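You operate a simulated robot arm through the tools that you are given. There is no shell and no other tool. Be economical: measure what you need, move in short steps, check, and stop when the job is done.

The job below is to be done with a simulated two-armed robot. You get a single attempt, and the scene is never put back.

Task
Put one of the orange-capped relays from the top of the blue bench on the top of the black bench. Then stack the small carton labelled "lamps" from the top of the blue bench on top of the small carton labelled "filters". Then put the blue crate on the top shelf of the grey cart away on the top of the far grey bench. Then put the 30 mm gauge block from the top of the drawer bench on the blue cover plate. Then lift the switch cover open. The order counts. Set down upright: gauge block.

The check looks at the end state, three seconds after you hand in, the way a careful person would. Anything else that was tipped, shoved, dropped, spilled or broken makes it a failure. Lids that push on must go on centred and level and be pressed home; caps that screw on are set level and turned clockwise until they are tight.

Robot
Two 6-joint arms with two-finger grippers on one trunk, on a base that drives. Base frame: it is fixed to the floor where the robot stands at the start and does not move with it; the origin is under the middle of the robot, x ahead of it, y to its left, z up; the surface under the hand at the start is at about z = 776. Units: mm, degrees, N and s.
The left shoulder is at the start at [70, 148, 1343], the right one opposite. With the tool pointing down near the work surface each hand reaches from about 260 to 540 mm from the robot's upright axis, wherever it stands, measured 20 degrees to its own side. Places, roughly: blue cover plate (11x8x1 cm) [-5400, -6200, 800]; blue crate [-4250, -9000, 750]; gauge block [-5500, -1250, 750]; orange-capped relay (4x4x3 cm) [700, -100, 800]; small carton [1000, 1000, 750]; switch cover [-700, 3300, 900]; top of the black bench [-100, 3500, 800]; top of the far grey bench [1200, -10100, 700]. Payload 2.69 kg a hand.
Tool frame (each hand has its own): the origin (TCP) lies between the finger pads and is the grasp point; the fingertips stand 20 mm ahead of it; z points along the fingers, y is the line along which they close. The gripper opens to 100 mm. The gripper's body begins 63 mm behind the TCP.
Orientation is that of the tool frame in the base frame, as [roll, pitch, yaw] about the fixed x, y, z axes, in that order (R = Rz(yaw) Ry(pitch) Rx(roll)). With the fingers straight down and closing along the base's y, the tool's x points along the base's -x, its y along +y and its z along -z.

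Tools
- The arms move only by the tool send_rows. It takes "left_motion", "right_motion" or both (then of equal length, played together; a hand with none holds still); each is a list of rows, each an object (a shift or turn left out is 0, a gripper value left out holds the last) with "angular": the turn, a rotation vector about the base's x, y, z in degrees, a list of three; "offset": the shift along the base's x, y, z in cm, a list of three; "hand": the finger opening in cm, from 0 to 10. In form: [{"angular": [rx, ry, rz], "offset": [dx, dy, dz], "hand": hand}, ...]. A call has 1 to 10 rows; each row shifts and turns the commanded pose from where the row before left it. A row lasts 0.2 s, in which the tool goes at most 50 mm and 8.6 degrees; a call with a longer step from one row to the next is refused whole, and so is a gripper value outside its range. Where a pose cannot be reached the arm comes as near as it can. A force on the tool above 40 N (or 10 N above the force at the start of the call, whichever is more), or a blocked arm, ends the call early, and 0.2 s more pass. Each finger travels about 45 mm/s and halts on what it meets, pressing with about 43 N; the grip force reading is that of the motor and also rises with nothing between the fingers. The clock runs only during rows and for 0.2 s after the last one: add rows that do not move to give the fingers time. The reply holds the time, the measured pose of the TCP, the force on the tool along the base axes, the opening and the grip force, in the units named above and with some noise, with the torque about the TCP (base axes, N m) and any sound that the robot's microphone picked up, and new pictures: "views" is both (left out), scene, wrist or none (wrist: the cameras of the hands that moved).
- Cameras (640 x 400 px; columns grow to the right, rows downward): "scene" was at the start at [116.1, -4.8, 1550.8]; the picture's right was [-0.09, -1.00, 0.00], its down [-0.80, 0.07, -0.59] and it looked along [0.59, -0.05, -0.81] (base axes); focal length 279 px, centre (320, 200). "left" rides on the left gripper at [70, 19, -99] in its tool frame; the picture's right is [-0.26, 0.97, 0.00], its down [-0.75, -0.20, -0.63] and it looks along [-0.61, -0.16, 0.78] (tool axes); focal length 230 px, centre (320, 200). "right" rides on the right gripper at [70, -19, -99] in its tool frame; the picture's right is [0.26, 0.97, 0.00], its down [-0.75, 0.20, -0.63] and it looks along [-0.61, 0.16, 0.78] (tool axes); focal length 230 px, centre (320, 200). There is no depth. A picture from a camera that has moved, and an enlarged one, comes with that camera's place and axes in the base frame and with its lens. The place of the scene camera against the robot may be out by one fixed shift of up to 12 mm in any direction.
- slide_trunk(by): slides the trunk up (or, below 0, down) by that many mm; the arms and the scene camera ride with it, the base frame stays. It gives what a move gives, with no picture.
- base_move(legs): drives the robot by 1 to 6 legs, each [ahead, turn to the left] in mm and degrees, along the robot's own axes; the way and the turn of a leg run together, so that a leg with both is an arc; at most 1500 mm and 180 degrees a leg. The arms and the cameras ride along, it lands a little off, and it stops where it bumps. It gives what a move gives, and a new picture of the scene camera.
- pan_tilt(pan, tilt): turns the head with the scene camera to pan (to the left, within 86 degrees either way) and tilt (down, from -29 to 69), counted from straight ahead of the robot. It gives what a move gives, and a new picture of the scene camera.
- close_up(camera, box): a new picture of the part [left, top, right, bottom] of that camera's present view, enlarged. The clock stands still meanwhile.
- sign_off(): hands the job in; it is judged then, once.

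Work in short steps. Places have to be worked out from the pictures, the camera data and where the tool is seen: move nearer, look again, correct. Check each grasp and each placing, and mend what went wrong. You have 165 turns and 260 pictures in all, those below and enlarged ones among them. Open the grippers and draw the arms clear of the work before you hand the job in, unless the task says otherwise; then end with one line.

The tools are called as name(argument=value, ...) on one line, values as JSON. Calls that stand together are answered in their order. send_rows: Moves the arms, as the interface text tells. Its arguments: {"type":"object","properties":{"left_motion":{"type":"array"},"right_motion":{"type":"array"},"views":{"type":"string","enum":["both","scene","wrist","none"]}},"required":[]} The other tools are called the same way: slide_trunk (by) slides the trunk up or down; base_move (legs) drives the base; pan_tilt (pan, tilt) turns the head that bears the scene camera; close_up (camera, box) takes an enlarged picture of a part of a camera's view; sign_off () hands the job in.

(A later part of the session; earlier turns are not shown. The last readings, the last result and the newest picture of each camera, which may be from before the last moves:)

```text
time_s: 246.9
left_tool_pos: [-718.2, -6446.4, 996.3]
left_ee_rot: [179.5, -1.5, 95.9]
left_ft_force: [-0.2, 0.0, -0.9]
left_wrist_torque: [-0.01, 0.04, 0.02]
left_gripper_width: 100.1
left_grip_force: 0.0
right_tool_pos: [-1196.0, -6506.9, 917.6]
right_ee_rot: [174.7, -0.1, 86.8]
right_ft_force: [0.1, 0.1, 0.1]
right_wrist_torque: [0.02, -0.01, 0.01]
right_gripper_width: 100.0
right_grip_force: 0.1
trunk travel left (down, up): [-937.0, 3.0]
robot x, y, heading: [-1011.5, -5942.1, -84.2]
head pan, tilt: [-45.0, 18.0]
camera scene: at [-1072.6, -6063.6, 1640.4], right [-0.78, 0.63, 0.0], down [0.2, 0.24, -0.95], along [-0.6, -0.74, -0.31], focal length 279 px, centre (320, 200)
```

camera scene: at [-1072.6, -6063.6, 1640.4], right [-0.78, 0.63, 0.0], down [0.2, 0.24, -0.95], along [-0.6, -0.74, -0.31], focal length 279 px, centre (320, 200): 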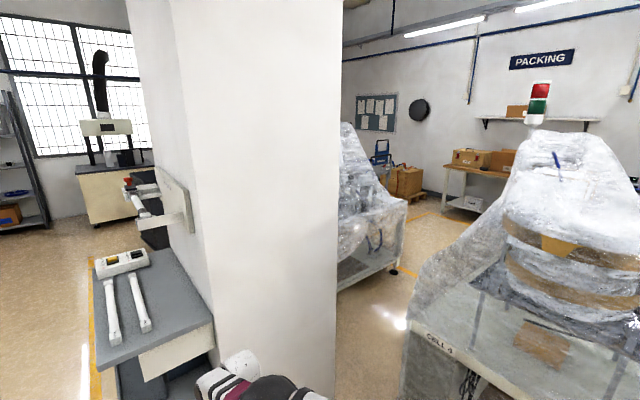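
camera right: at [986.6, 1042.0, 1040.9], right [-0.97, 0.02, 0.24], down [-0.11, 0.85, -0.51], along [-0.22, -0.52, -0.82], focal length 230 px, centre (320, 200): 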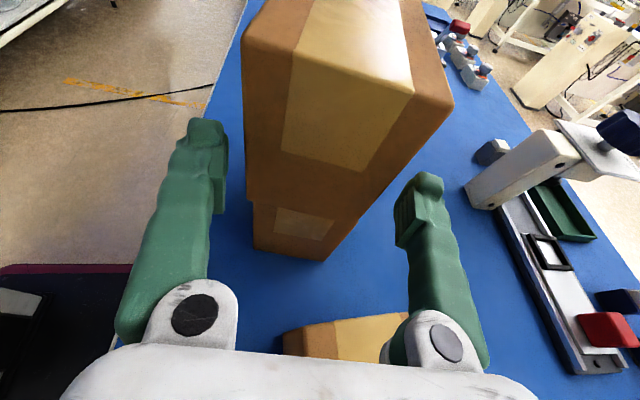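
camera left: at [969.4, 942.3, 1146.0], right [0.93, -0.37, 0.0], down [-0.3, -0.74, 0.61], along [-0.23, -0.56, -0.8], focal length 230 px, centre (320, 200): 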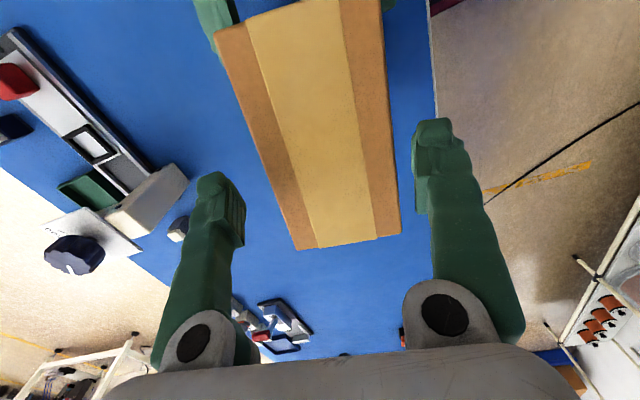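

The corridor continues left of the column (its bench edge ≈ x −940). Go on to about (−260,−8150) and look.

base_move(legs=[[0, 24], [1500, 0], [0, -30], [900, 0]])

pan_tilt(pan=-75, tilt=18)

```text
time_s: 261.4
left_tool_pos: [-62.3, -8694.6, 997.2]
left_ee_rot: [179.4, -1.6, 88.4]
left_ft_force: [-0.5, -0.5, 0.7]
left_wrist_torque: [-0.03, 0.04, 0.01]
left_gripper_width: 100.1
left_grip_force: 0.0
right_tool_pos: [-542.8, -8695.2, 917.8]
right_ee_rot: [174.6, -0.1, 79.6]
right_ft_force: [-0.4, 0.7, -0.1]
right_wrist_torque: [0.02, 0.02, -0.03]
right_gripper_width: 100.1
right_grip_force: 0.2
trunk travel left (down, up): [-937.0, 3.0]
robot x, y, heading: [-288.8, -8155.7, -91.5]
head pan, tilt: [-45.0, 18.0]
camera scene: at [-364.1, -8270.6, 1640.5], right [-0.69, 0.73, 0.0], down [0.22, 0.21, -0.95], along [-0.69, -0.65, -0.31], focal length 279 px, centre (320, 200)
```

scene: 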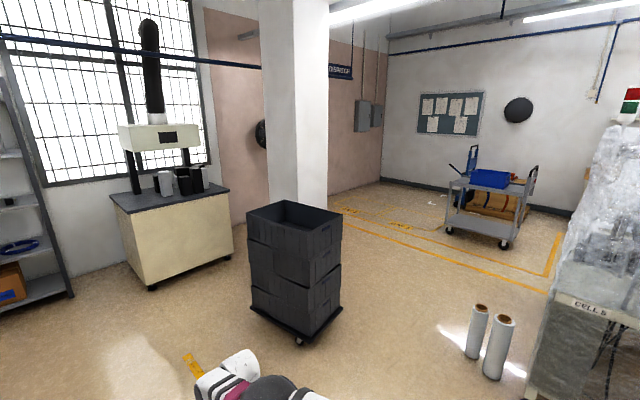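

```text
time_s: 262.4
left_tool_pos: [-60.5, -8696.6, 996.1]
left_ee_rot: [179.6, -1.5, 88.5]
left_ft_force: [-0.5, 0.4, 0.9]
left_wrist_torque: [-0.01, 0.01, 0.01]
left_gripper_width: 100.2
left_grip_force: 0.0
right_tool_pos: [-543.7, -8695.3, 917.6]
right_ee_rot: [174.7, -0.2, 79.4]
right_ft_force: [-0.2, -0.1, -0.4]
right_wrist_torque: [-0.02, 0.0, 0.03]
right_gripper_width: 100.2
right_grip_force: 0.1
trunk travel left (down, up): [-937.0, 3.0]
robot x, y, heading: [-289.4, -8159.7, -91.3]
head pan, tilt: [-75.0, 18.0]
camera scene: at [-387.1, -8230.1, 1640.4], right [-0.23, 0.97, 0.0], down [0.3, 0.07, -0.95], along [-0.92, -0.22, -0.31], focal length 279 px, centre (320, 200)
```

scene: 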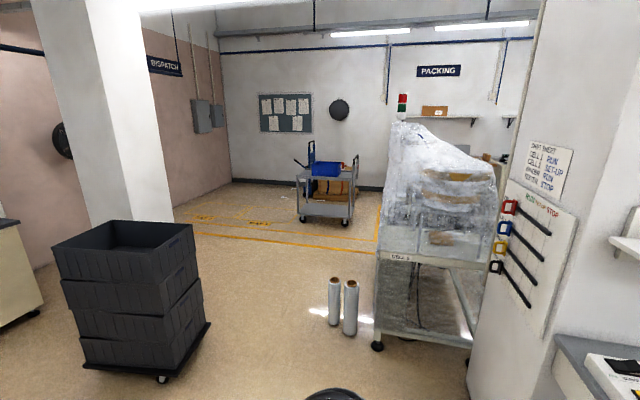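

The cart with the blue crate is seen; free passage between the bin dolly (y<−9500) and film rolls (y>−8560). Drive through to x≈−3400.

pan_tilt(pan=0, tilt=35)

base_move(legs=[[0, -32], [970, 0], [0, -57], [1500, 0], [1050, 0]])

```text
time_s: 263.9
left_tool_pos: [-61.7, -8695.9, 997.0]
left_ee_rot: [179.5, -1.6, 88.6]
left_ft_force: [0.0, 0.5, -0.4]
left_wrist_torque: [-0.04, 0.01, 0.01]
left_gripper_width: 99.7
left_grip_force: 0.1
right_tool_pos: [-542.8, -8695.0, 918.0]
right_ee_rot: [174.7, -0.2, 79.4]
right_ft_force: [0.0, 0.3, -0.2]
right_wrist_torque: [0.02, -0.02, -0.03]
right_gripper_width: 100.0
right_grip_force: 0.1
trunk travel left (down, up): [-937.0, 3.0]
robot x, y, heading: [-285.7, -8157.3, -91.5]
head pan, tilt: [0.0, 35.0]
camera scene: at [-298.9, -8295.9, 1613.3], right [-1.0, 0.03, 0.0], down [0.02, 0.57, -0.82], along [-0.02, -0.82, -0.57], focal length 279 px, centre (320, 200)
```

scene: 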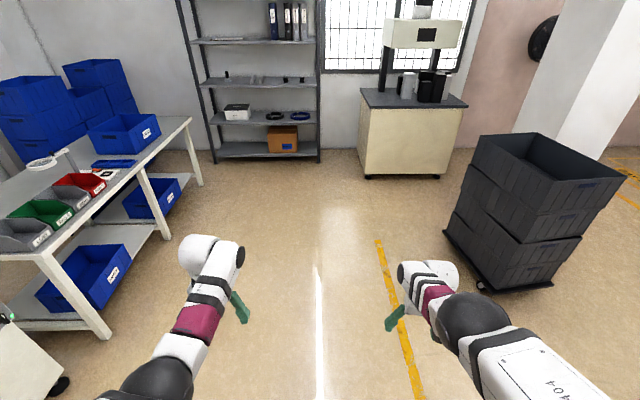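

```text
time_s: 284.8
left_tool_pos: [-3843.0, -9340.8, 997.2]
left_ee_rot: [179.5, -1.5, 2.4]
left_ft_force: [0.6, 0.3, -0.6]
left_wrist_torque: [-0.01, 0.02, -0.04]
left_gripper_width: 100.2
left_grip_force: 0.0
right_tool_pos: [-3874.9, -8859.4, 918.9]
right_ee_rot: [174.7, -0.1, -6.4]
right_ft_force: [0.3, -0.7, -0.8]
right_wrist_torque: [0.03, -0.03, 0.01]
right_gripper_width: 99.9
right_grip_force: 0.0
trunk travel left (down, up): [-937.0, 3.0]
robot x, y, heading: [-3320.7, -9074.8, -177.4]
head pan, tilt: [0.0, 35.0]
camera scene: at [-3467.7, -9081.0, 1613.4], right [-0.04, 1.0, 0.0], down [0.57, 0.02, -0.82], along [-0.82, -0.04, -0.57], focal length 279 px, centre (320, 200)
```

scene: 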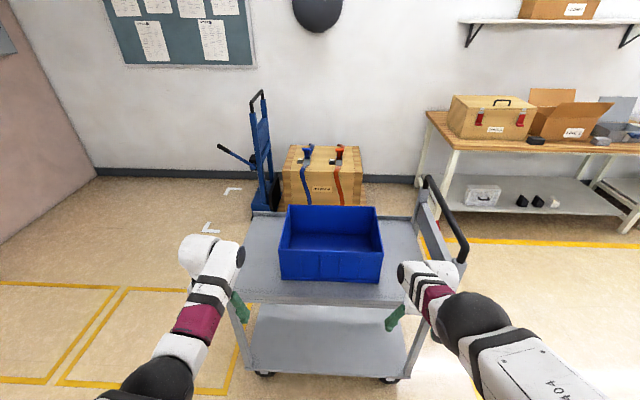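

close_up(camera="scene", box=[230, 180, 480, 330])

```text
2.56 times, centred on (355, 255) of scene
camera zoom: at [-3467.7, -9081.0, 1613.4], right [-0.04, 1.0, 0.0], down [0.57, 0.02, -0.82], along [-0.82, -0.04, -0.57], focal length 714 px, centre (230, 59)
```

zoom: 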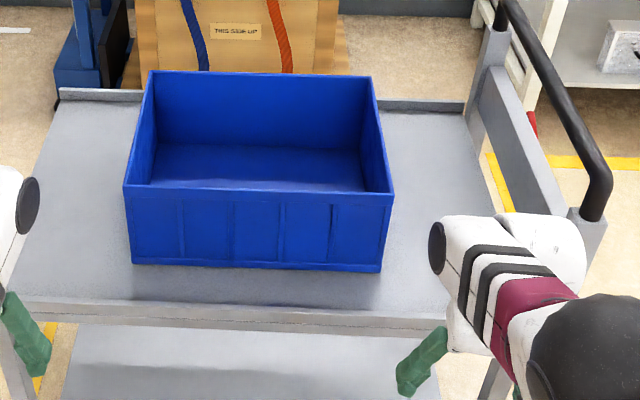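

Crate ≈400×290×170, centre ≈(−4360,−9078), rim z≈860 if the shelf is at ~690. I'll lift it with both hands by the end walls. Straighten, approach 300 mm, raise/level the right hand and set trunk down.

base_move(legs=[[0, -2.6], [300, 0]])

send_rows(right_motion=[{"angular": [0, 0, 3], "offset": [0, 0, 2], "hand": 6}, {"angular": [-5.3, 0.3, 3], "offset": [0, 0, 2]}, {"offset": [1, 0, 2]}, {"offset": [1, 0, 2]}, {"offset": [0, 0, 0]}], left_motion=[{"offset": [0, 1, 0], "hand": 6}, {"offset": [0, 1, 0]}, {"offset": [0, 0, 0]}, {"offset": [0, 0, 0]}, {"offset": [0, 0, 0]}], views="both")

```text
time_s: 287.3
left_tool_pos: [-4151.9, -9319.1, 998.1]
left_ee_rot: [179.4, -1.3, 0.2]
left_ft_force: [0.3, -0.1, 0.2]
left_wrist_torque: [0.01, 0.05, -0.02]
left_gripper_width: 100.2
left_grip_force: 0.1
right_tool_pos: [-4166.7, -8838.0, 918.7]
right_ee_rot: [174.7, 0.0, -8.8]
right_ft_force: [0.5, -0.1, -0.5]
right_wrist_torque: [0.01, 0.02, -0.02]
right_gripper_width: 99.9
right_grip_force: 0.0
trunk travel left (down, up): [-937.0, 3.0]
robot x, y, heading: [-3626.7, -9076.4, -180.1]
head pan, tilt: [0.0, 35.0]
camera scene: at [-3766.4, -9075.1, 1613.7], right [0.0, 1.0, 0.0], down [0.57, 0.0, -0.82], along [-0.82, 0.0, -0.57], focal length 279 px, centre (320, 200)
```

scene: 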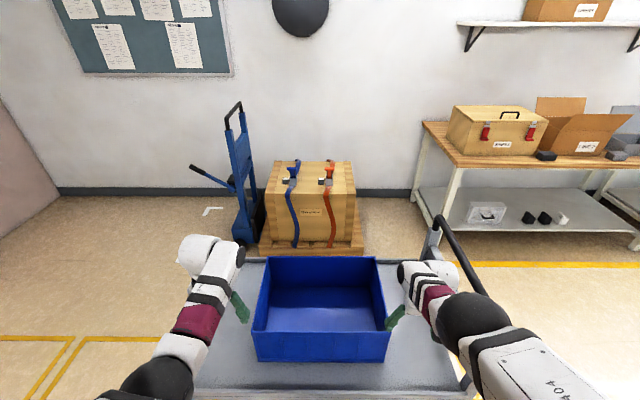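

```text
time_s: 288.5
left_tool_pos: [-4154.5, -9299.3, 996.1]
left_ee_rot: [179.6, -1.5, 0.1]
left_ft_force: [-0.1, 0.6, -0.2]
left_wrist_torque: [0.02, 0.02, 0.03]
left_gripper_width: 60.1
left_grip_force: 0.0
right_tool_pos: [-4191.5, -8832.5, 977.5]
right_ee_rot: [169.3, -0.4, -2.7]
right_ft_force: [-0.6, -0.6, 0.8]
right_wrist_torque: [0.0, 0.02, 0.02]
right_gripper_width: 60.0
right_grip_force: 0.0
right hand out of reach, approached as far as the arm can: row 1, 2, 3, 4
trunk travel left (down, up): [-937.0, 3.0]
robot x, y, heading: [-3623.9, -9077.5, -179.8]
head pan, tilt: [0.0, 35.0]
camera scene: at [-3769.6, -9074.9, 1613.3], right [0.0, 1.0, 0.0], down [0.57, 0.0, -0.82], along [-0.82, 0.0, -0.57], focal length 279 px, centre (320, 200)
camera right: at [-4119.6, -8798.4, 1072.0], right [0.21, -0.96, 0.18], down [-0.76, -0.04, 0.65], along [-0.62, -0.27, -0.74], focal length 230 px, centre (320, 200)
camera left: at [-4086.0, -9314.9, 1098.1], right [-0.25, -0.97, 0.0], down [-0.77, 0.2, 0.61], along [-0.59, 0.15, -0.79], focal length 230 px, centre (320, 200)
```

scene: 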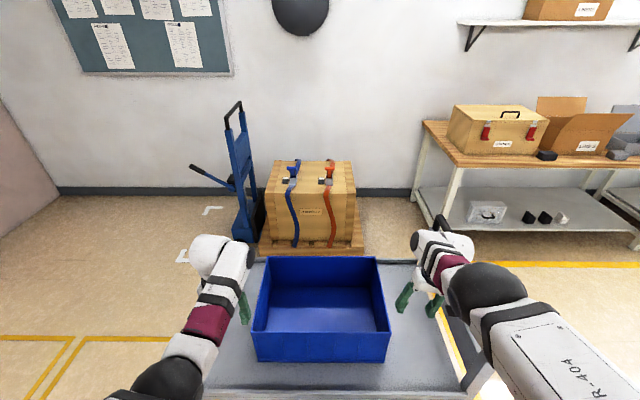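
right: 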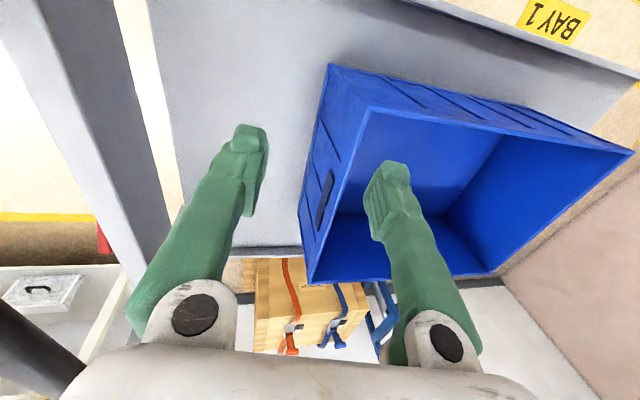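
left: 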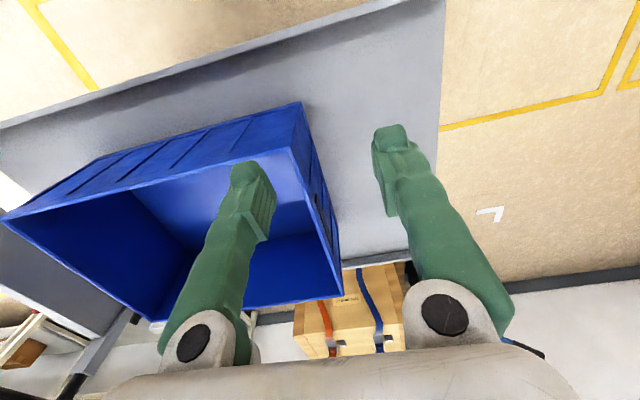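

Wrist views give the crate: x −4180…−4470, end walls at y≈−8886 and −9260, rim z≈870, shelf ≈696. Trunk down 36, retract and level hands over the wall lines, then drive in.

slide_trunk(by=-36)

send_rows(right_motion=[{"angular": [3.5, 0, 0.9], "offset": [2.2, -1.4, 0]}, {"angular": [3.5, 0, 0.9], "offset": [2.2, -1.4, 0]}, {"angular": [3.7, 0, 0.9], "offset": [2.3, -1.4, 0]}, {"offset": [2.3, -1.2, 0]}, {"offset": [0, 0, 0]}], left_motion=[{"angular": [0.4, 1.5, 0], "offset": [1.4, 1, -0.5]}, {"offset": [1.4, 1, -0.5]}, {"offset": [1.4, 1, -0.5]}, {"offset": [1.3, 0.9, -0.5]}, {"offset": [0, 0, 0]}], views="none")

```text
time_s: 289.3
left_tool_pos: [-4154.4, -9299.4, 960.0]
left_ee_rot: [179.6, -1.4, 0.3]
left_ft_force: [-0.4, 0.6, -0.6]
left_wrist_torque: [0.01, 0.01, 0.01]
left_gripper_width: 59.7
left_grip_force: 0.1
right_tool_pos: [-4190.7, -8831.5, 941.4]
right_ee_rot: [169.5, -0.4, -2.8]
right_ft_force: [-0.4, 0.4, -1.2]
right_wrist_torque: [0.02, -0.01, -0.01]
right_gripper_width: 60.1
right_grip_force: 0.2
trunk travel left (down, up): [-901.0, 39.0]
robot x, y, heading: [-3625.6, -9079.6, -180.1]
head pan, tilt: [0.0, 35.0]
```

```text
time_s: 290.5
left_tool_pos: [-4095.9, -9258.9, 942.2]
left_ee_rot: [179.9, 0.3, 0.2]
left_ft_force: [0.6, -0.7, 0.5]
left_wrist_torque: [0.0, -0.03, -0.03]
left_gripper_width: 60.2
left_grip_force: 0.0
right_tool_pos: [-4179.2, -8882.8, 909.0]
right_ee_rot: [-179.8, 0.4, -0.2]
right_ft_force: [-5.9, 9.0, 32.5]
right_wrist_torque: [-0.89, -0.1, -0.48]
right_gripper_width: 54.0
right_grip_force: 0.1
right hand out of reach, approached as far as the arm can: row 1, 2, 3, 4
trunk travel left (down, up): [-901.0, 39.0]
robot x, y, heading: [-3626.8, -9076.3, -180.0]
head pan, tilt: [0.0, 35.0]
```

The right hand sagged and touched the crate rim (32 N). Raise it at once and look.

send_rows(right_motion=[{"offset": [0, 0, 1.5]}, {"offset": [0, 0, 1.5]}, {"offset": [1, 0, 1]}, {"offset": [0, 0, 0]}], views="both")

```text
time_s: 291.5
left_tool_pos: [-4101.6, -9258.9, 940.0]
left_ee_rot: [179.9, -0.2, 0.2]
left_ft_force: [0.3, 0.3, 0.2]
left_wrist_torque: [0.01, -0.02, 0.02]
left_gripper_width: 60.0
left_grip_force: 0.0
right_tool_pos: [-4193.4, -8883.9, 933.1]
right_ee_rot: [-179.8, -0.4, -0.3]
right_ft_force: [-0.3, -0.1, -0.6]
right_wrist_torque: [-0.02, 0.01, 0.02]
right_gripper_width: 60.0
right_grip_force: 0.0
right hand out of reach, approached as far as the arm can: row 1, 2, 3
trunk travel left (down, up): [-901.0, 39.0]
robot x, y, heading: [-3621.1, -9076.3, -180.0]
head pan, tilt: [0.0, 35.0]
camera scene: at [-3771.1, -9075.2, 1577.2], right [0.0, 1.0, 0.0], down [0.57, 0.0, -0.82], along [-0.82, 0.0, -0.57], focal length 279 px, centre (320, 200)
camera right: at [-4123.2, -8866.0, 1031.7], right [0.26, -0.97, 0.0], down [-0.75, -0.2, 0.62], along [-0.6, -0.16, -0.78], focal length 230 px, centre (320, 200)
```

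scene: 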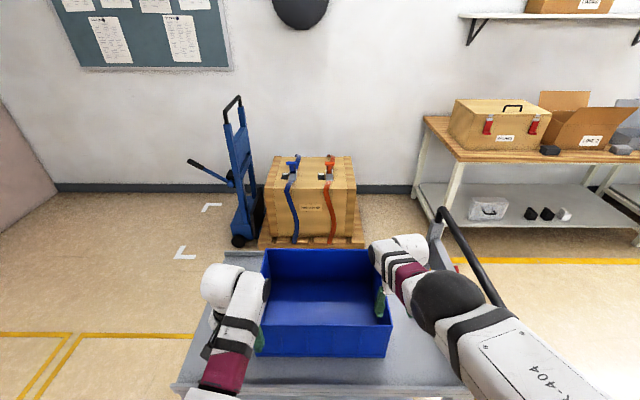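
right: 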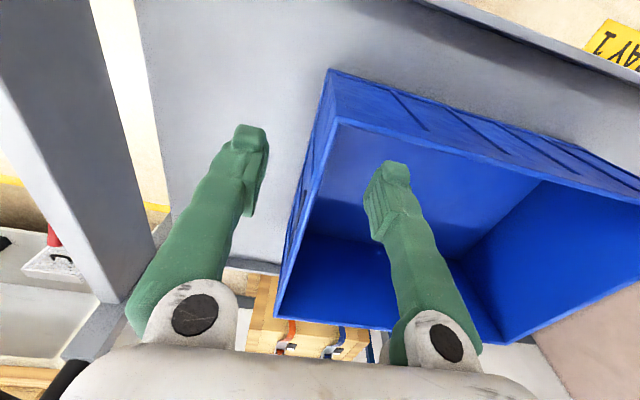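

Level now. Rim z≈880, right wall y≈−8893. Retract the right hand 90 mm in x so the drive in lands it at the wall's middle.

send_rows(right_motion=[{"offset": [3, -0.3, 0.5]}, {"offset": [3, -0.3, 0.5]}, {"offset": [3, -0.3, 0.5]}, {"offset": [0, 0, 0]}], left_motion=[{"offset": [0, 0.1, 0.2]}, {"offset": [0, 0.1, 0.2]}, {"offset": [0, 0.1, 0.2]}, {"offset": [0, 0, 0]}], views="none")

base_move(legs=[[224, 0]])

close_up(camera="right", box=[0, 0, 640, 400])

close_up(camera="left", box=[0, 0, 640, 400])

```text
time_s: 291.9
left_tool_pos: [-4096.3, -9257.5, 942.8]
left_ee_rot: [179.9, 0.1, 0.0]
left_ft_force: [0.1, 0.2, 0.0]
left_wrist_torque: [-0.01, 0.02, -0.02]
left_gripper_width: 59.8
left_grip_force: 0.0
right_tool_pos: [-4156.9, -8885.1, 911.8]
right_ee_rot: [-178.9, -5.1, 0.4]
right_ft_force: [0.2, 0.3, -0.1]
right_wrist_torque: [0.03, -0.03, 0.0]
right_gripper_width: 60.1
right_grip_force: 0.1
right hand out of reach, approached as far as the arm can: row 1
trunk travel left (down, up): [-901.0, 39.0]
robot x, y, heading: [-3620.8, -9072.4, -179.8]
head pan, tilt: [0.0, 35.0]
stopped in row 2 (right hand): the force on the tool passed its limit at 172 N (the readings are from after the stop); the commanded pose is now the measured one
```

```text
time_s: 293.6
left_tool_pos: [-4315.5, -9261.5, 944.0]
left_ee_rot: [180.0, 0.2, 0.5]
left_ft_force: [0.6, -0.3, 0.9]
left_wrist_torque: [-0.02, 0.04, 0.03]
left_gripper_width: 59.9
left_grip_force: 0.0
right_tool_pos: [-4379.7, -8888.9, 913.0]
right_ee_rot: [-178.8, -5.1, 0.6]
right_ft_force: [1.1, 0.6, -0.4]
right_wrist_torque: [0.0, 0.03, 0.02]
right_gripper_width: 60.3
right_grip_force: 0.1
trunk travel left (down, up): [-901.0, 39.0]
robot x, y, heading: [-3847.3, -9079.3, -179.5]
head pan, tilt: [0.0, 35.0]
camera scene: at [-3984.6, -9077.4, 1578.0], right [-0.01, 1.0, 0.0], down [0.57, 0.0, -0.82], along [-0.82, -0.01, -0.57], focal length 279 px, centre (320, 200)
```

scene: 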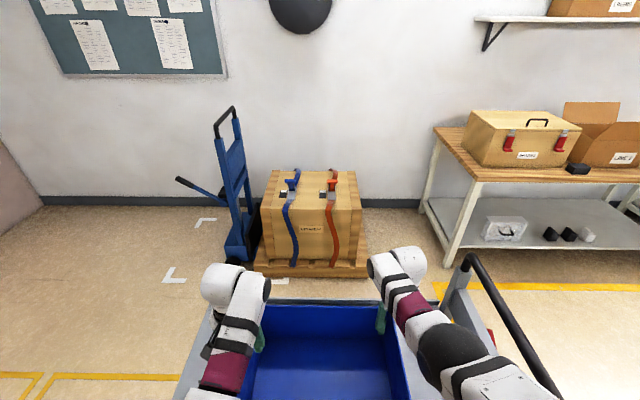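

```text
1.00 times, centred on (320, 200) of right (not enlarged: the box is as wide or as high as the picture)
camera zoom: at [-4317.7, -8871.2, 1017.7], right [0.27, -0.96, 0.0], down [-0.8, -0.22, 0.56], along [-0.54, -0.15, -0.83], focal length 230 px, centre (320, 200)
```

zoom: 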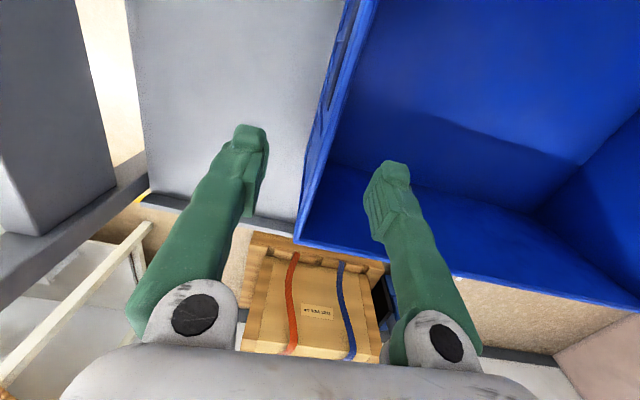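

```text
1.00 times, centred on (320, 200) of left (not enlarged: the box is as wide or as high as the picture)
camera zoom: at [-4244.5, -9278.9, 1043.2], right [-0.25, -0.97, 0.0], down [-0.75, 0.19, 0.63], along [-0.61, 0.16, -0.78], focal length 230 px, centre (320, 200)
```

zoom: 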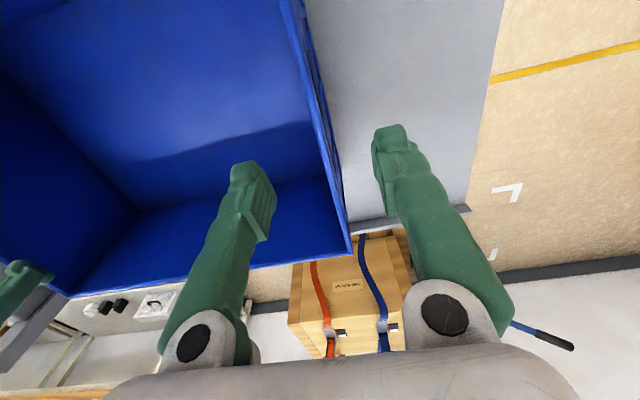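

A jolt was recorded on the right arm (172 N) while near its limit, but the crate still looks in place; both walls now lie between the fingers. Carefully level the right hand and bring it back +70 mm in x.

send_rows(right_motion=[{"offset": [0.5, 0, 1.0], "angular": [-0.5, 2.5, 0]}, {"offset": [1, 0, 1.0], "angular": [-0.5, 2.6, 0]}, {"offset": [1.5, 0, 0]}, {"offset": [1.5, 0.1, 0]}, {"offset": [1.5, 0.1, 0]}, {"offset": [1, 0, 0]}, {"offset": [0, 0, 0]}], views="wrist")

```text
time_s: 295.2
left_tool_pos: [-4318.8, -9262.2, 942.6]
left_ee_rot: [179.9, -0.1, 0.5]
left_ft_force: [0.2, -0.8, 0.5]
left_wrist_torque: [0.02, 0.01, -0.02]
left_gripper_width: 60.0
left_grip_force: 0.1
right_tool_pos: [-4313.3, -8889.9, 929.4]
right_ee_rot: [-179.8, -0.1, 0.8]
right_ft_force: [0.6, -0.1, -0.8]
right_wrist_torque: [-0.02, -0.02, -0.02]
right_gripper_width: 59.8
right_grip_force: 0.0
trunk travel left (down, up): [-901.0, 39.0]
robot x, y, heading: [-3845.3, -9078.3, -179.5]
head pan, tilt: [0.0, 35.0]
camera right: at [-4243.4, -8867.9, 1029.1], right [0.27, -0.96, 0.0], down [-0.75, -0.21, 0.63], along [-0.6, -0.17, -0.78], focal length 230 px, centre (320, 200)
```

right: 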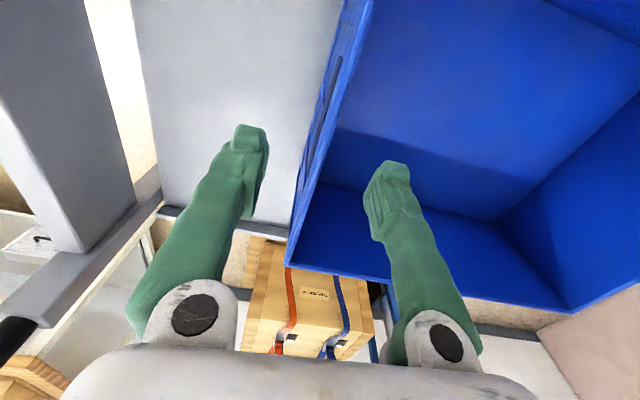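

Walls are centred between both hands' fingers. Lower both to z≈866 and close.

send_rows(right_motion=[{"offset": [0, 0, -2]}, {"offset": [0, 0, -2]}, {"offset": [0, 0, -1.3]}, {"offset": [0, 0, -1]}, {"offset": [0, 0, 0]}, {"hand": 0}, {"hand": 0}, {"hand": 0}, {"hand": 0}, {"hand": 0}], left_motion=[{"offset": [0, 0, -2.2]}, {"offset": [0, 0, -2.2]}, {"offset": [0, 0, -2]}, {"offset": [0, 0, -1.3]}, {"offset": [0, 0, 0]}, {"hand": 0}, {"hand": 0}, {"hand": 0}, {"hand": 0}, {"hand": 0}], views="both")

```text
time_s: 297.4
left_tool_pos: [-4320.1, -9261.9, 864.4]
left_ee_rot: [-180.0, -0.1, 0.6]
left_ft_force: [2.2, 2.6, 0.3]
left_wrist_torque: [0.0, 0.14, -0.27]
left_gripper_width: 6.0
left_grip_force: 34.4
right_tool_pos: [-4312.5, -8887.9, 866.2]
right_ee_rot: [-179.9, -0.3, 0.8]
right_ft_force: [-1.7, -6.0, -0.3]
right_wrist_torque: [-0.06, -0.04, -0.34]
right_gripper_width: 5.8
right_grip_force: 33.9
trunk travel left (down, up): [-901.0, 39.0]
robot x, y, heading: [-3844.4, -9078.9, -179.5]
head pan, tilt: [0.0, 35.0]
camera scene: at [-3991.4, -9077.9, 1577.2], right [-0.01, 1.0, 0.0], down [0.57, 0.01, -0.82], along [-0.82, -0.01, -0.57], focal length 279 px, centre (320, 200)
camera right: at [-4242.0, -8868.4, 966.1], right [0.27, -0.96, 0.0], down [-0.75, -0.21, 0.63], along [-0.6, -0.17, -0.78], focal length 230 px, centre (320, 200)
camera left: at [-4249.4, -9278.8, 964.2], right [-0.25, -0.97, 0.0], down [-0.75, 0.19, 0.63], along [-0.61, 0.16, -0.78], focal length 230 px, centre (320, 200)
```

scene: 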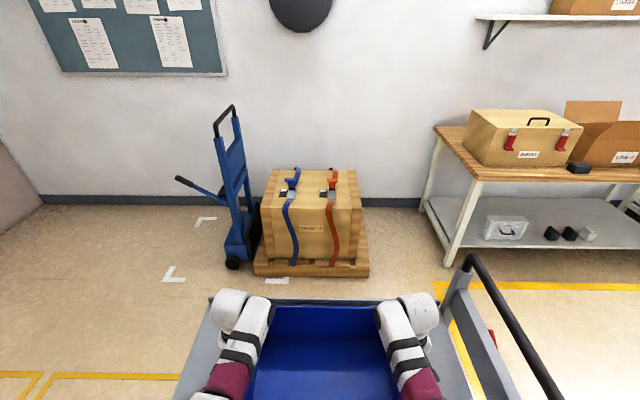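
right: 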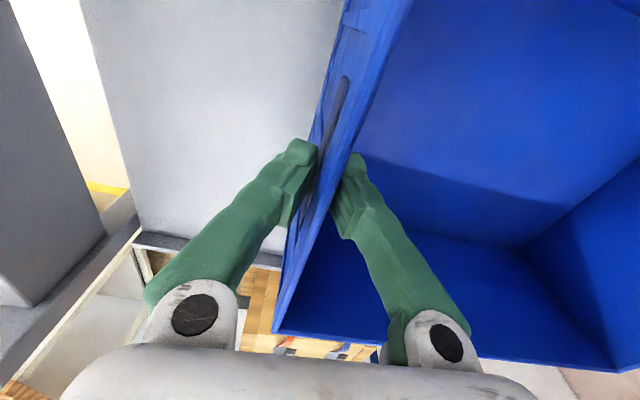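
left: 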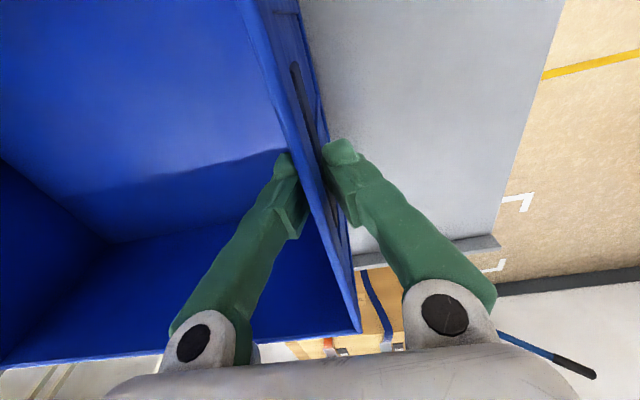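

Both walls are gripped (6 mm). Lift with the trunk.

slide_trunk(by=38)

send_rows(right_motion=[{"offset": [0, 0, 1], "hand": 0}, {"offset": [0, 0, 1]}, {"offset": [0, 0, 1]}, {"offset": [0, 0, 0]}], left_motion=[{"offset": [0, 0, 1], "hand": 0}, {"offset": [0, 0, 1]}, {"offset": [0, 0, 1]}, {"offset": [0, 0, 0]}], views="scene")

```text
time_s: 298.2
left_tool_pos: [-4320.7, -9260.2, 902.1]
left_ee_rot: [-180.0, -0.1, 0.5]
left_ft_force: [0.3, 6.6, -5.3]
left_wrist_torque: [0.08, 0.05, -0.22]
left_gripper_width: 5.7
left_grip_force: 34.1
right_tool_pos: [-4312.9, -8887.8, 905.6]
right_ee_rot: [-179.9, -0.3, 0.7]
right_ft_force: [-1.8, -6.0, -5.1]
right_wrist_torque: [-0.07, 0.03, -0.31]
right_gripper_width: 6.1
right_grip_force: 34.0
trunk travel left (down, up): [-939.0, 1.0]
robot x, y, heading: [-3845.7, -9074.7, -179.6]
head pan, tilt: [0.0, 35.0]
```

```text
time_s: 299.2
left_tool_pos: [-4321.2, -9261.4, 931.8]
left_ee_rot: [180.0, -0.2, 0.5]
left_ft_force: [2.1, 8.8, -5.8]
left_wrist_torque: [0.09, -0.07, -0.28]
left_gripper_width: 5.9
left_grip_force: 33.7
right_tool_pos: [-4312.7, -8887.3, 935.2]
right_ee_rot: [-179.8, -0.3, 0.8]
right_ft_force: [-2.6, -8.6, -5.5]
right_wrist_torque: [-0.09, 0.18, -0.33]
right_gripper_width: 6.1
right_grip_force: 34.2
trunk travel left (down, up): [-939.0, 1.0]
robot x, y, heading: [-3845.3, -9079.5, -179.6]
head pan, tilt: [0.0, 35.0]
camera scene: at [-3993.2, -9077.3, 1615.1], right [-0.01, 1.0, 0.0], down [0.57, 0.0, -0.82], along [-0.82, -0.01, -0.57], focal length 279 px, centre (320, 200)
```

scene: 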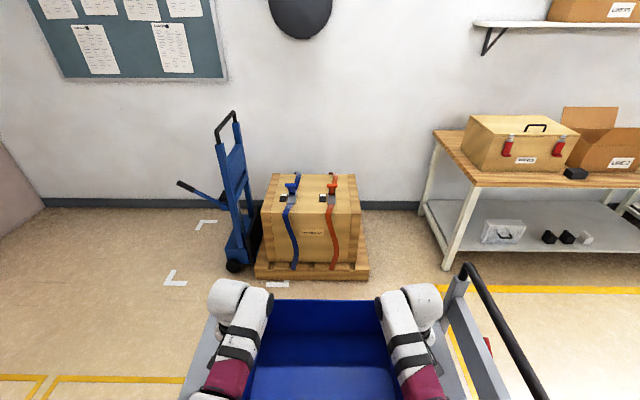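

Crate held level (≈1.1 kg). Back off, turn about, and drive back through the passage to x≈−450.

base_move(legs=[[-330, 0], [0, 179.6], [1500, 0], [1500, 0], [150, 0]])

```text
time_s: 324.0
left_tool_pos: [110.9, -8682.0, 935.0]
left_ee_rot: [-180.0, 0.1, -176.1]
left_ft_force: [-0.9, -14.0, -7.9]
left_wrist_torque: [-0.09, -0.06, -0.24]
left_gripper_width: 6.2
left_grip_force: 33.8
right_tool_pos: [123.2, -9057.0, 937.6]
right_ee_rot: [-180.0, 0.0, -176.0]
right_ft_force: [1.7, 13.9, -7.6]
right_wrist_torque: [0.11, 0.21, -0.39]
right_gripper_width: 6.0
right_grip_force: 33.4
trunk travel left (down, up): [-939.0, 1.0]
robot x, y, heading: [-343.9, -8891.4, 3.6]
head pan, tilt: [0.0, 35.0]
camera scene: at [-213.2, -8880.6, 1614.9], right [0.07, -1.0, 0.0], down [-0.57, -0.04, -0.82], along [0.82, 0.05, -0.57], focal length 279 px, centre (320, 200)
```

scene: 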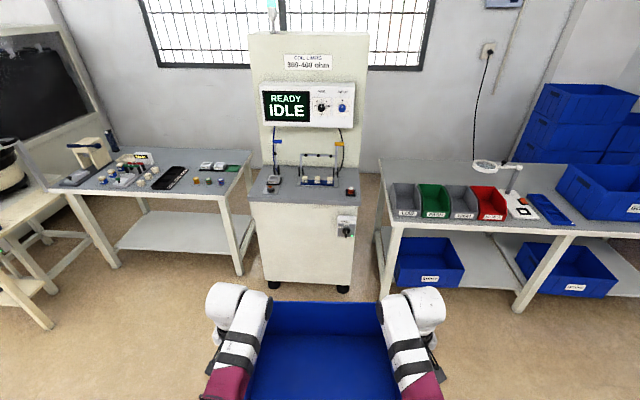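

Passed safely. Move on to about (130,−9900), facing the far grey bench.

base_move(legs=[[0, -68], [1110, 0], [0, 64.4]])

```text
time_s: 335.4
left_tool_pos: [615.1, -9694.7, 933.9]
left_ee_rot: [-179.9, 0.1, -178.8]
left_ft_force: [-1.6, -2.5, -5.4]
left_wrist_torque: [-0.05, 0.15, -0.3]
left_gripper_width: 5.9
left_grip_force: 33.7
right_tool_pos: [608.7, -10068.4, 936.5]
right_ee_rot: [-179.8, 0.0, -178.7]
right_ft_force: [2.1, 1.5, -4.6]
right_wrist_torque: [0.01, -0.16, -0.27]
right_gripper_width: 6.1
right_grip_force: 33.9
trunk travel left (down, up): [-939.0, 1.0]
robot x, y, heading: [148.2, -9882.4, 1.0]
head pan, tilt: [0.0, 35.0]
camera scene: at [282.7, -9877.5, 1615.1], right [0.02, -1.0, 0.0], down [-0.57, -0.01, -0.82], along [0.82, 0.02, -0.57], focal length 279 px, centre (320, 200)
```

scene: 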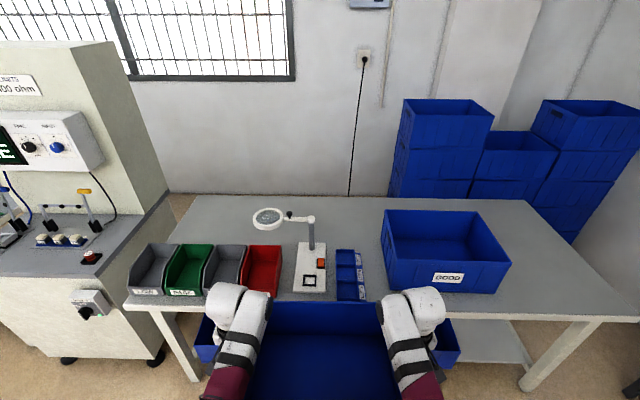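

The only free stretch is right of the "GOOD" crate (y≈−10600…−11005). Reposition by turning left, backing, and turning again to face it at y≈−10800.

base_move(legs=[[0, 60], [-1055, 0], [0, -61], [480, 0]])

pan_tilt(pan=0, tilt=42)

```text
time_s: 348.7
left_tool_pos: [583.9, -10635.9, 934.5]
left_ee_rot: [-179.9, 0.1, 179.1]
left_ft_force: [-2.0, -0.5, -5.1]
left_wrist_torque: [0.01, -0.03, -0.21]
left_gripper_width: 6.1
left_grip_force: 33.7
right_tool_pos: [565.4, -11011.0, 938.0]
right_ee_rot: [-179.9, 0.1, 179.3]
right_ft_force: [1.2, 0.0, -5.7]
right_wrist_torque: [0.0, -0.04, -0.29]
right_gripper_width: 5.9
right_grip_force: 34.1
trunk travel left (down, up): [-939.0, 1.0]
robot x, y, heading: [114.6, -10807.5, -1.1]
head pan, tilt: [0.0, 35.0]
camera scene: at [245.1, -10807.8, 1615.3], right [-0.02, -1.0, 0.0], down [-0.57, 0.01, -0.82], along [0.82, -0.01, -0.57], focal length 279 px, centre (320, 200)
```

scene: 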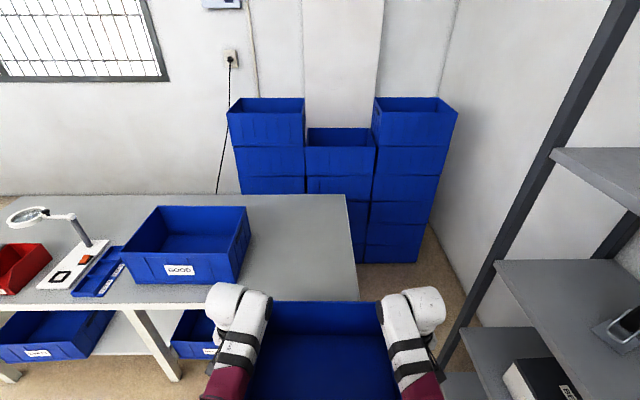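

```text
time_s: 349.4
left_tool_pos: [585.0, -10637.3, 934.1]
left_ee_rot: [-179.8, 0.1, 179.1]
left_ft_force: [-0.8, 0.0, -5.5]
left_wrist_torque: [-0.04, -0.08, -0.25]
left_gripper_width: 6.1
left_grip_force: 33.9
right_tool_pos: [567.5, -11009.3, 935.8]
right_ee_rot: [179.9, -0.1, 179.2]
right_ft_force: [0.3, 0.8, -5.3]
right_wrist_torque: [0.01, 0.05, -0.31]
right_gripper_width: 5.8
right_grip_force: 34.0
trunk travel left (down, up): [-939.0, 1.0]
robot x, y, heading: [113.0, -10807.7, -1.2]
head pan, tilt: [0.0, 42.0]
camera scene: at [242.7, -10807.8, 1604.7], right [-0.02, -1.0, 0.0], down [-0.67, 0.01, -0.74], along [0.74, -0.01, -0.67], focal length 279 px, centre (320, 200)
```

scene: 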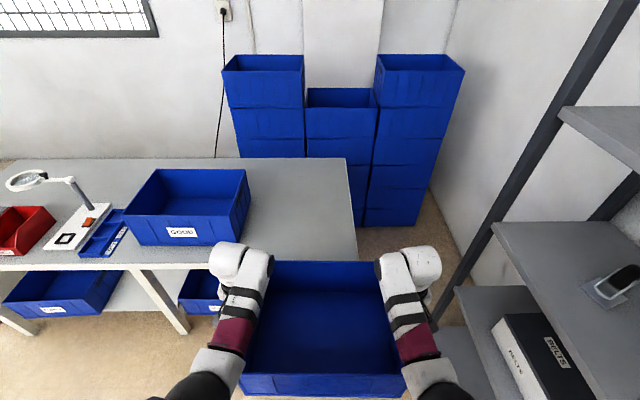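

Free stretch measured: y −10473 (GOOD crate) to −10968 (bench end), front edge x≈894. Sidestep +92 mm by a turn-drive-turn, then advance partway.

base_move(legs=[[0, 41.2], [143, 0], [0, -40], [150, 0]])

```text
time_s: 355.4
left_tool_pos: [828.1, -10531.1, 938.6]
left_ee_rot: [-179.8, 0.6, -179.2]
left_ft_force: [-1.3, -0.9, -6.1]
left_wrist_torque: [0.02, -0.02, -0.24]
left_gripper_width: 6.2
left_grip_force: 33.9
right_tool_pos: [820.5, -10904.4, 941.0]
right_ee_rot: [-179.9, 0.5, -179.2]
right_ft_force: [0.4, -0.6, -5.2]
right_wrist_torque: [0.02, 0.02, -0.3]
right_gripper_width: 6.0
right_grip_force: 34.1
trunk travel left (down, up): [-939.0, 1.0]
robot x, y, heading: [371.7, -10713.3, 0.4]
head pan, tilt: [0.0, 42.0]
camera scene: at [489.4, -10711.6, 1605.4], right [0.01, -1.0, 0.0], down [-0.67, -0.01, -0.75], along [0.75, 0.01, -0.67], focal length 279 px, centre (320, 200)
```

scene: 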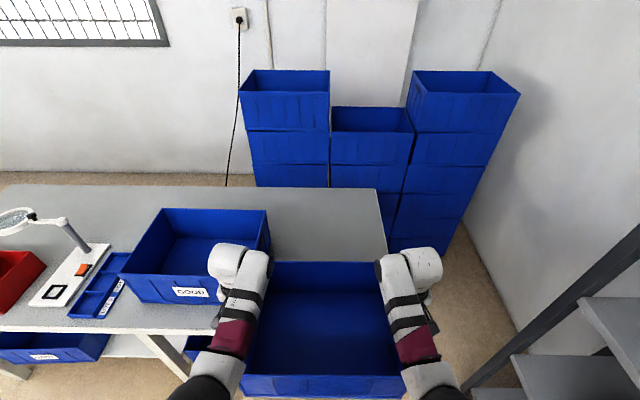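

GOOD's rim is at y≈−10505, so shift the crate 24 mm to the right with both arms, then advance 258 mm.

send_rows(right_motion=[{"offset": [0, -0.8, 0], "hand": 0}, {"offset": [0, -0.8, 0]}, {"offset": [0, -0.8, 0]}, {"offset": [0, 0, 0]}], left_motion=[{"offset": [0, -0.8, 0], "hand": 0}, {"offset": [0, -0.8, 0]}, {"offset": [0, -0.8, 0]}, {"offset": [0, 0, 0]}], views="none")

```text
time_s: 356.4
left_tool_pos: [835.5, -10555.0, 934.1]
left_ee_rot: [-179.9, 0.1, -179.1]
left_ft_force: [-0.6, 6.9, -5.4]
left_wrist_torque: [0.05, 0.21, -0.31]
left_gripper_width: 6.0
left_grip_force: 33.6
right_tool_pos: [828.0, -10928.4, 936.9]
right_ee_rot: [-179.8, 0.1, -179.2]
right_ft_force: [1.7, -6.0, -5.6]
right_wrist_torque: [-0.06, -0.22, -0.27]
right_gripper_width: 6.0
right_grip_force: 33.6
trunk travel left (down, up): [-939.0, 1.0]
robot x, y, heading: [371.9, -10714.3, 0.8]
head pan, tilt: [0.0, 42.0]
```

Shifted. Advance over the bench.

base_move(legs=[[255, 0]])

close_up(camera="left", box=[0, 0, 640, 400])

close_up(camera="right", box=[0, 0, 640, 400])

```text
time_s: 358.2
left_tool_pos: [1083.9, -10551.8, 936.5]
left_ee_rot: [-179.8, 0.4, -179.2]
left_ft_force: [-1.8, 15.9, -5.1]
left_wrist_torque: [0.18, -0.13, -0.33]
left_gripper_width: 5.8
left_grip_force: 33.4
right_tool_pos: [1076.2, -10925.5, 939.3]
right_ee_rot: [-179.8, 0.4, -179.4]
right_ft_force: [0.5, -15.3, -4.7]
right_wrist_torque: [-0.14, 0.03, -0.31]
right_gripper_width: 6.1
right_grip_force: 33.9
trunk travel left (down, up): [-939.0, 1.0]
robot x, y, heading: [622.9, -10709.7, 0.4]
head pan, tilt: [0.0, 42.0]
camera scene: at [746.8, -10708.3, 1605.2], right [0.01, -1.0, 0.0], down [-0.67, -0.01, -0.74], along [0.74, 0.01, -0.67], focal length 279 px, centre (320, 200)
```

scene: 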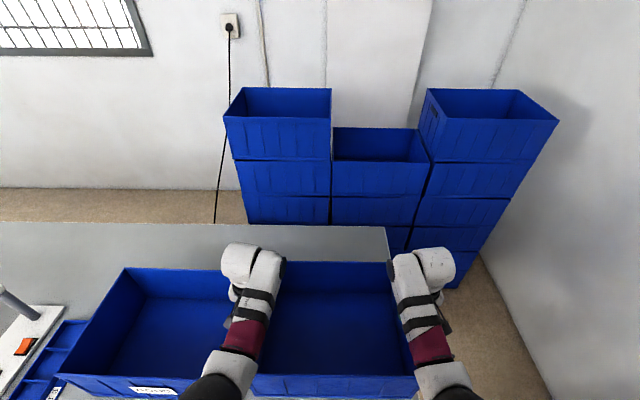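

```text
1.00 times, centred on (320, 200) of left (not enlarged: the box is as wide or as high as the picture)
camera zoom: at [1014.5, -10533.1, 1035.7], right [0.24, 0.97, 0.0], down [0.75, -0.19, 0.64], along [0.62, -0.15, -0.77], focal length 230 px, centre (320, 200)
```

zoom: 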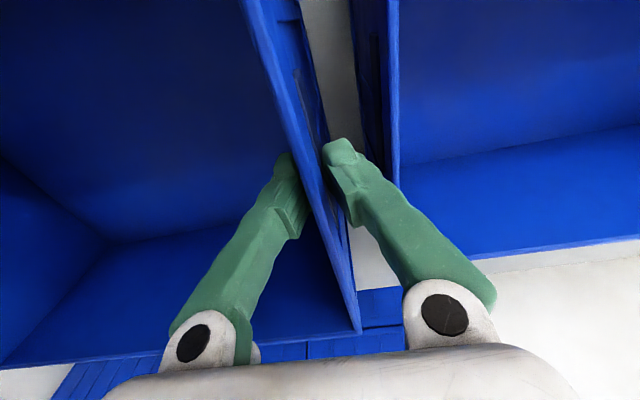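

```text
1.00 times, centred on (320, 200) of right (not enlarged: the box is as wide or as high as the picture)
camera zoom: at [1005.7, -10944.7, 1038.0], right [-0.27, 0.96, 0.0], down [0.74, 0.21, 0.63], along [0.61, 0.17, -0.77], focal length 230 px, centre (320, 200)
```

zoom: 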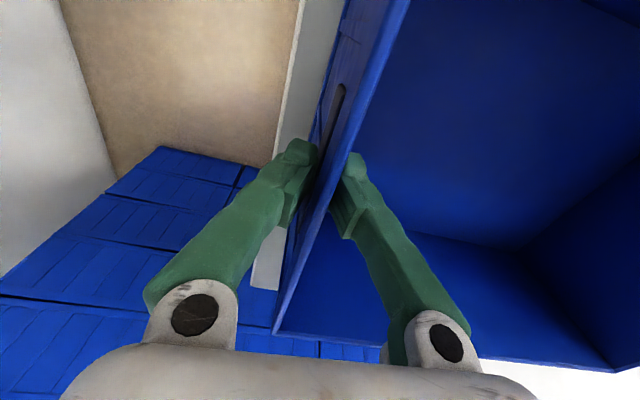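

Clear on both sides (38 mm to GOOD, ~45 mm to the bench end). Lower with the trunk 60 mm.

slide_trunk(by=-60)

close_up(camera="scene", box=[160, 200, 480, 400])

```text
time_s: 359.2
left_tool_pos: [1086.3, -10552.7, 882.2]
left_ee_rot: [-179.9, 1.3, -179.4]
left_ft_force: [7.6, 0.4, 36.4]
left_wrist_torque: [0.03, -0.23, -0.66]
left_gripper_width: 6.1
left_grip_force: 34.0
right_tool_pos: [1076.8, -10926.6, 885.7]
right_ee_rot: [-179.7, 1.2, -179.4]
right_ft_force: [10.5, -0.9, 36.1]
right_wrist_torque: [0.05, -0.22, -0.64]
right_gripper_width: 6.1
right_grip_force: 34.1
trunk travel left (down, up): [-879.0, 61.0]
robot x, y, heading: [625.4, -10713.7, 0.5]
head pan, tilt: [0.0, 42.0]
```

```text
2.00 times, centred on (320, 300) of scene
camera zoom: at [743.4, -10707.7, 1546.8], right [0.01, -1.0, 0.0], down [-0.67, -0.01, -0.75], along [0.75, 0.01, -0.67], focal length 558 px, centre (320, 0)
```

zoom: 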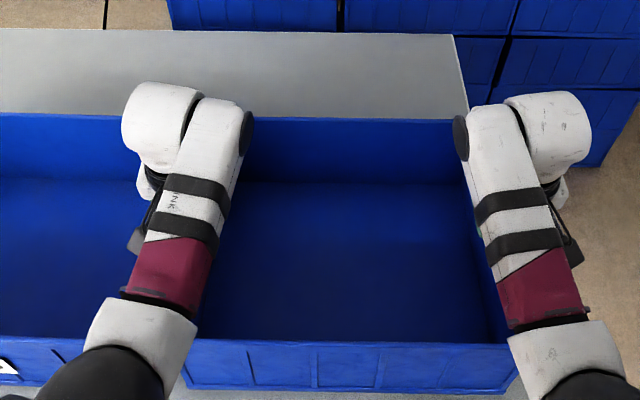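

Landed (36 N on each hand, level). Ease up 5 mm, then open both grippers to 30 mm.

slide_trunk(by=5)

send_rows(right_motion=[{"hand": 2}, {"hand": 2.8}, {"hand": 2.8}, {"offset": [0, 0, 1]}, {"offset": [0, 0, 3]}, {"offset": [0, 0, 3]}, {"offset": [0, 0, 2]}, {"offset": [0, 0, 0]}], left_motion=[{"hand": 2}, {"hand": 2.8}, {"hand": 2.8}, {"offset": [0, 0, 1]}, {"offset": [0, 0, 3]}, {"offset": [0, 0, 3]}, {"offset": [0, 0, 2]}, {"offset": [0, 0, 0]}], views="both")

```text
time_s: 359.8
left_tool_pos: [1084.7, -10552.3, 882.4]
left_ee_rot: [-179.8, 0.4, -179.4]
left_ft_force: [9.0, 0.7, 19.7]
left_wrist_torque: [0.01, -0.35, -0.36]
left_gripper_width: 5.9
left_grip_force: 33.8
right_tool_pos: [1077.7, -10926.2, 883.8]
right_ee_rot: [-179.8, 0.3, -179.3]
right_ft_force: [8.7, -3.5, 21.3]
right_wrist_torque: [-0.02, -0.28, -0.33]
right_gripper_width: 6.1
right_grip_force: 33.7
trunk travel left (down, up): [-884.0, 56.0]
robot x, y, heading: [622.4, -10711.4, 0.7]
head pan, tilt: [0.0, 42.0]
```

```text
time_s: 361.6
left_tool_pos: [1088.6, -10553.3, 965.7]
left_ee_rot: [-179.9, 0.2, -179.2]
left_ft_force: [-0.3, 0.2, -0.5]
left_wrist_torque: [0.01, 0.01, 0.0]
left_gripper_width: 28.0
left_grip_force: 0.0
left hand out of reach, approached as far as the arm can: row 7
right_tool_pos: [1089.2, -10921.2, 952.9]
right_ee_rot: [-179.7, 0.3, -179.3]
right_ft_force: [0.7, -0.4, -0.1]
right_wrist_torque: [-0.01, 0.04, 0.0]
right_gripper_width: 28.1
right_grip_force: 0.0
right hand out of reach, approached as far as the arm can: row 6, 7
trunk travel left (down, up): [-884.0, 56.0]
robot x, y, heading: [625.4, -10707.6, 0.4]
head pan, tilt: [0.0, 42.0]
camera scene: at [751.1, -10708.1, 1549.8], right [0.01, -1.0, 0.0], down [-0.67, -0.01, -0.74], along [0.74, 0.01, -0.67], focal length 279 px, centre (320, 200)
camera right: at [1018.9, -10940.5, 1052.1], right [-0.27, 0.96, 0.0], down [0.75, 0.21, 0.63], along [0.61, 0.17, -0.78], focal length 230 px, centre (320, 200)
camera left: at [1019.0, -10534.7, 1065.2], right [0.24, 0.97, 0.0], down [0.75, -0.19, 0.63], along [0.62, -0.15, -0.77], focal length 230 px, centre (320, 200)
```

scene: 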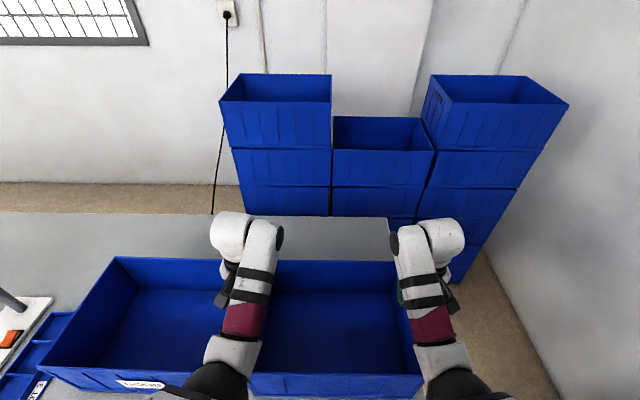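
right: 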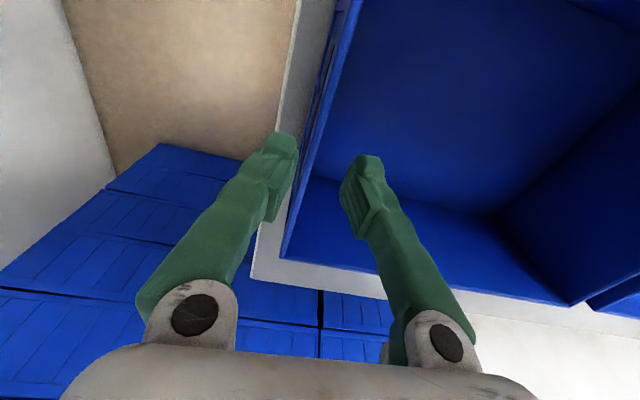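
left: 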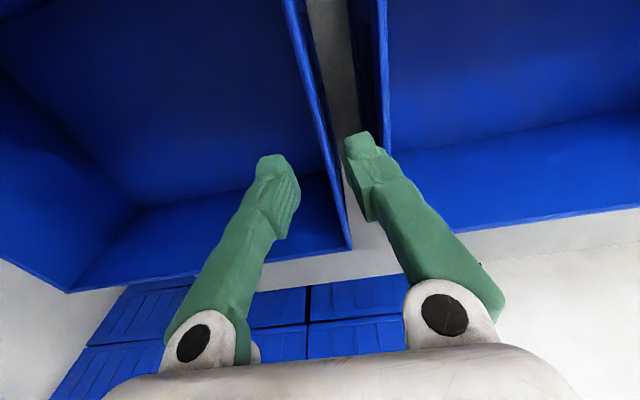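

The crate stands on the bench with margins all round. Back off and retrace to the passage.

base_move(legs=[[-340, 0], [0, 113.4], [1500, 0], [325, 0], [0, 66.2], [1450, 0]])

```text
time_s: 387.1
left_tool_pos: [-2415.0, -9219.0, 965.9]
left_ee_rot: [-179.9, 0.3, -0.1]
left_ft_force: [0.6, -1.1, 0.1]
left_wrist_torque: [-0.03, -0.05, -0.02]
left_gripper_width: 28.1
left_grip_force: 0.0
right_tool_pos: [-2408.5, -8849.7, 954.9]
right_ee_rot: [-179.8, 0.3, -0.2]
right_ft_force: [0.1, -0.6, 0.2]
right_wrist_torque: [-0.01, 0.01, 0.0]
right_gripper_width: 27.6
right_grip_force: 0.1
trunk travel left (down, up): [-884.0, 56.0]
robot x, y, heading: [-1944.7, -9067.6, 179.9]
head pan, tilt: [0.0, 42.0]
camera scene: at [-2089.7, -9065.7, 1549.9], right [0.01, 1.0, 0.0], down [0.67, 0.0, -0.74], along [-0.74, 0.0, -0.67], focal length 279 px, centre (320, 200)
```

scene: 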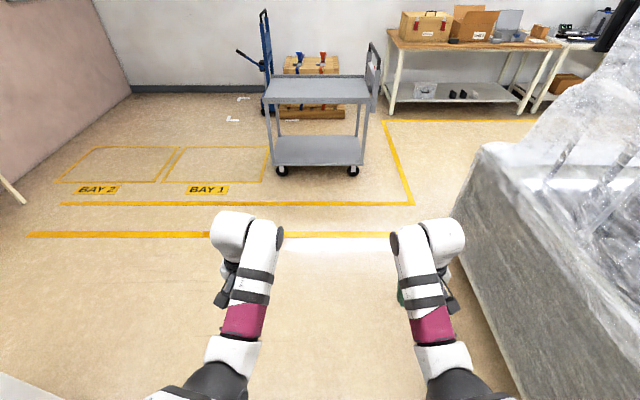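

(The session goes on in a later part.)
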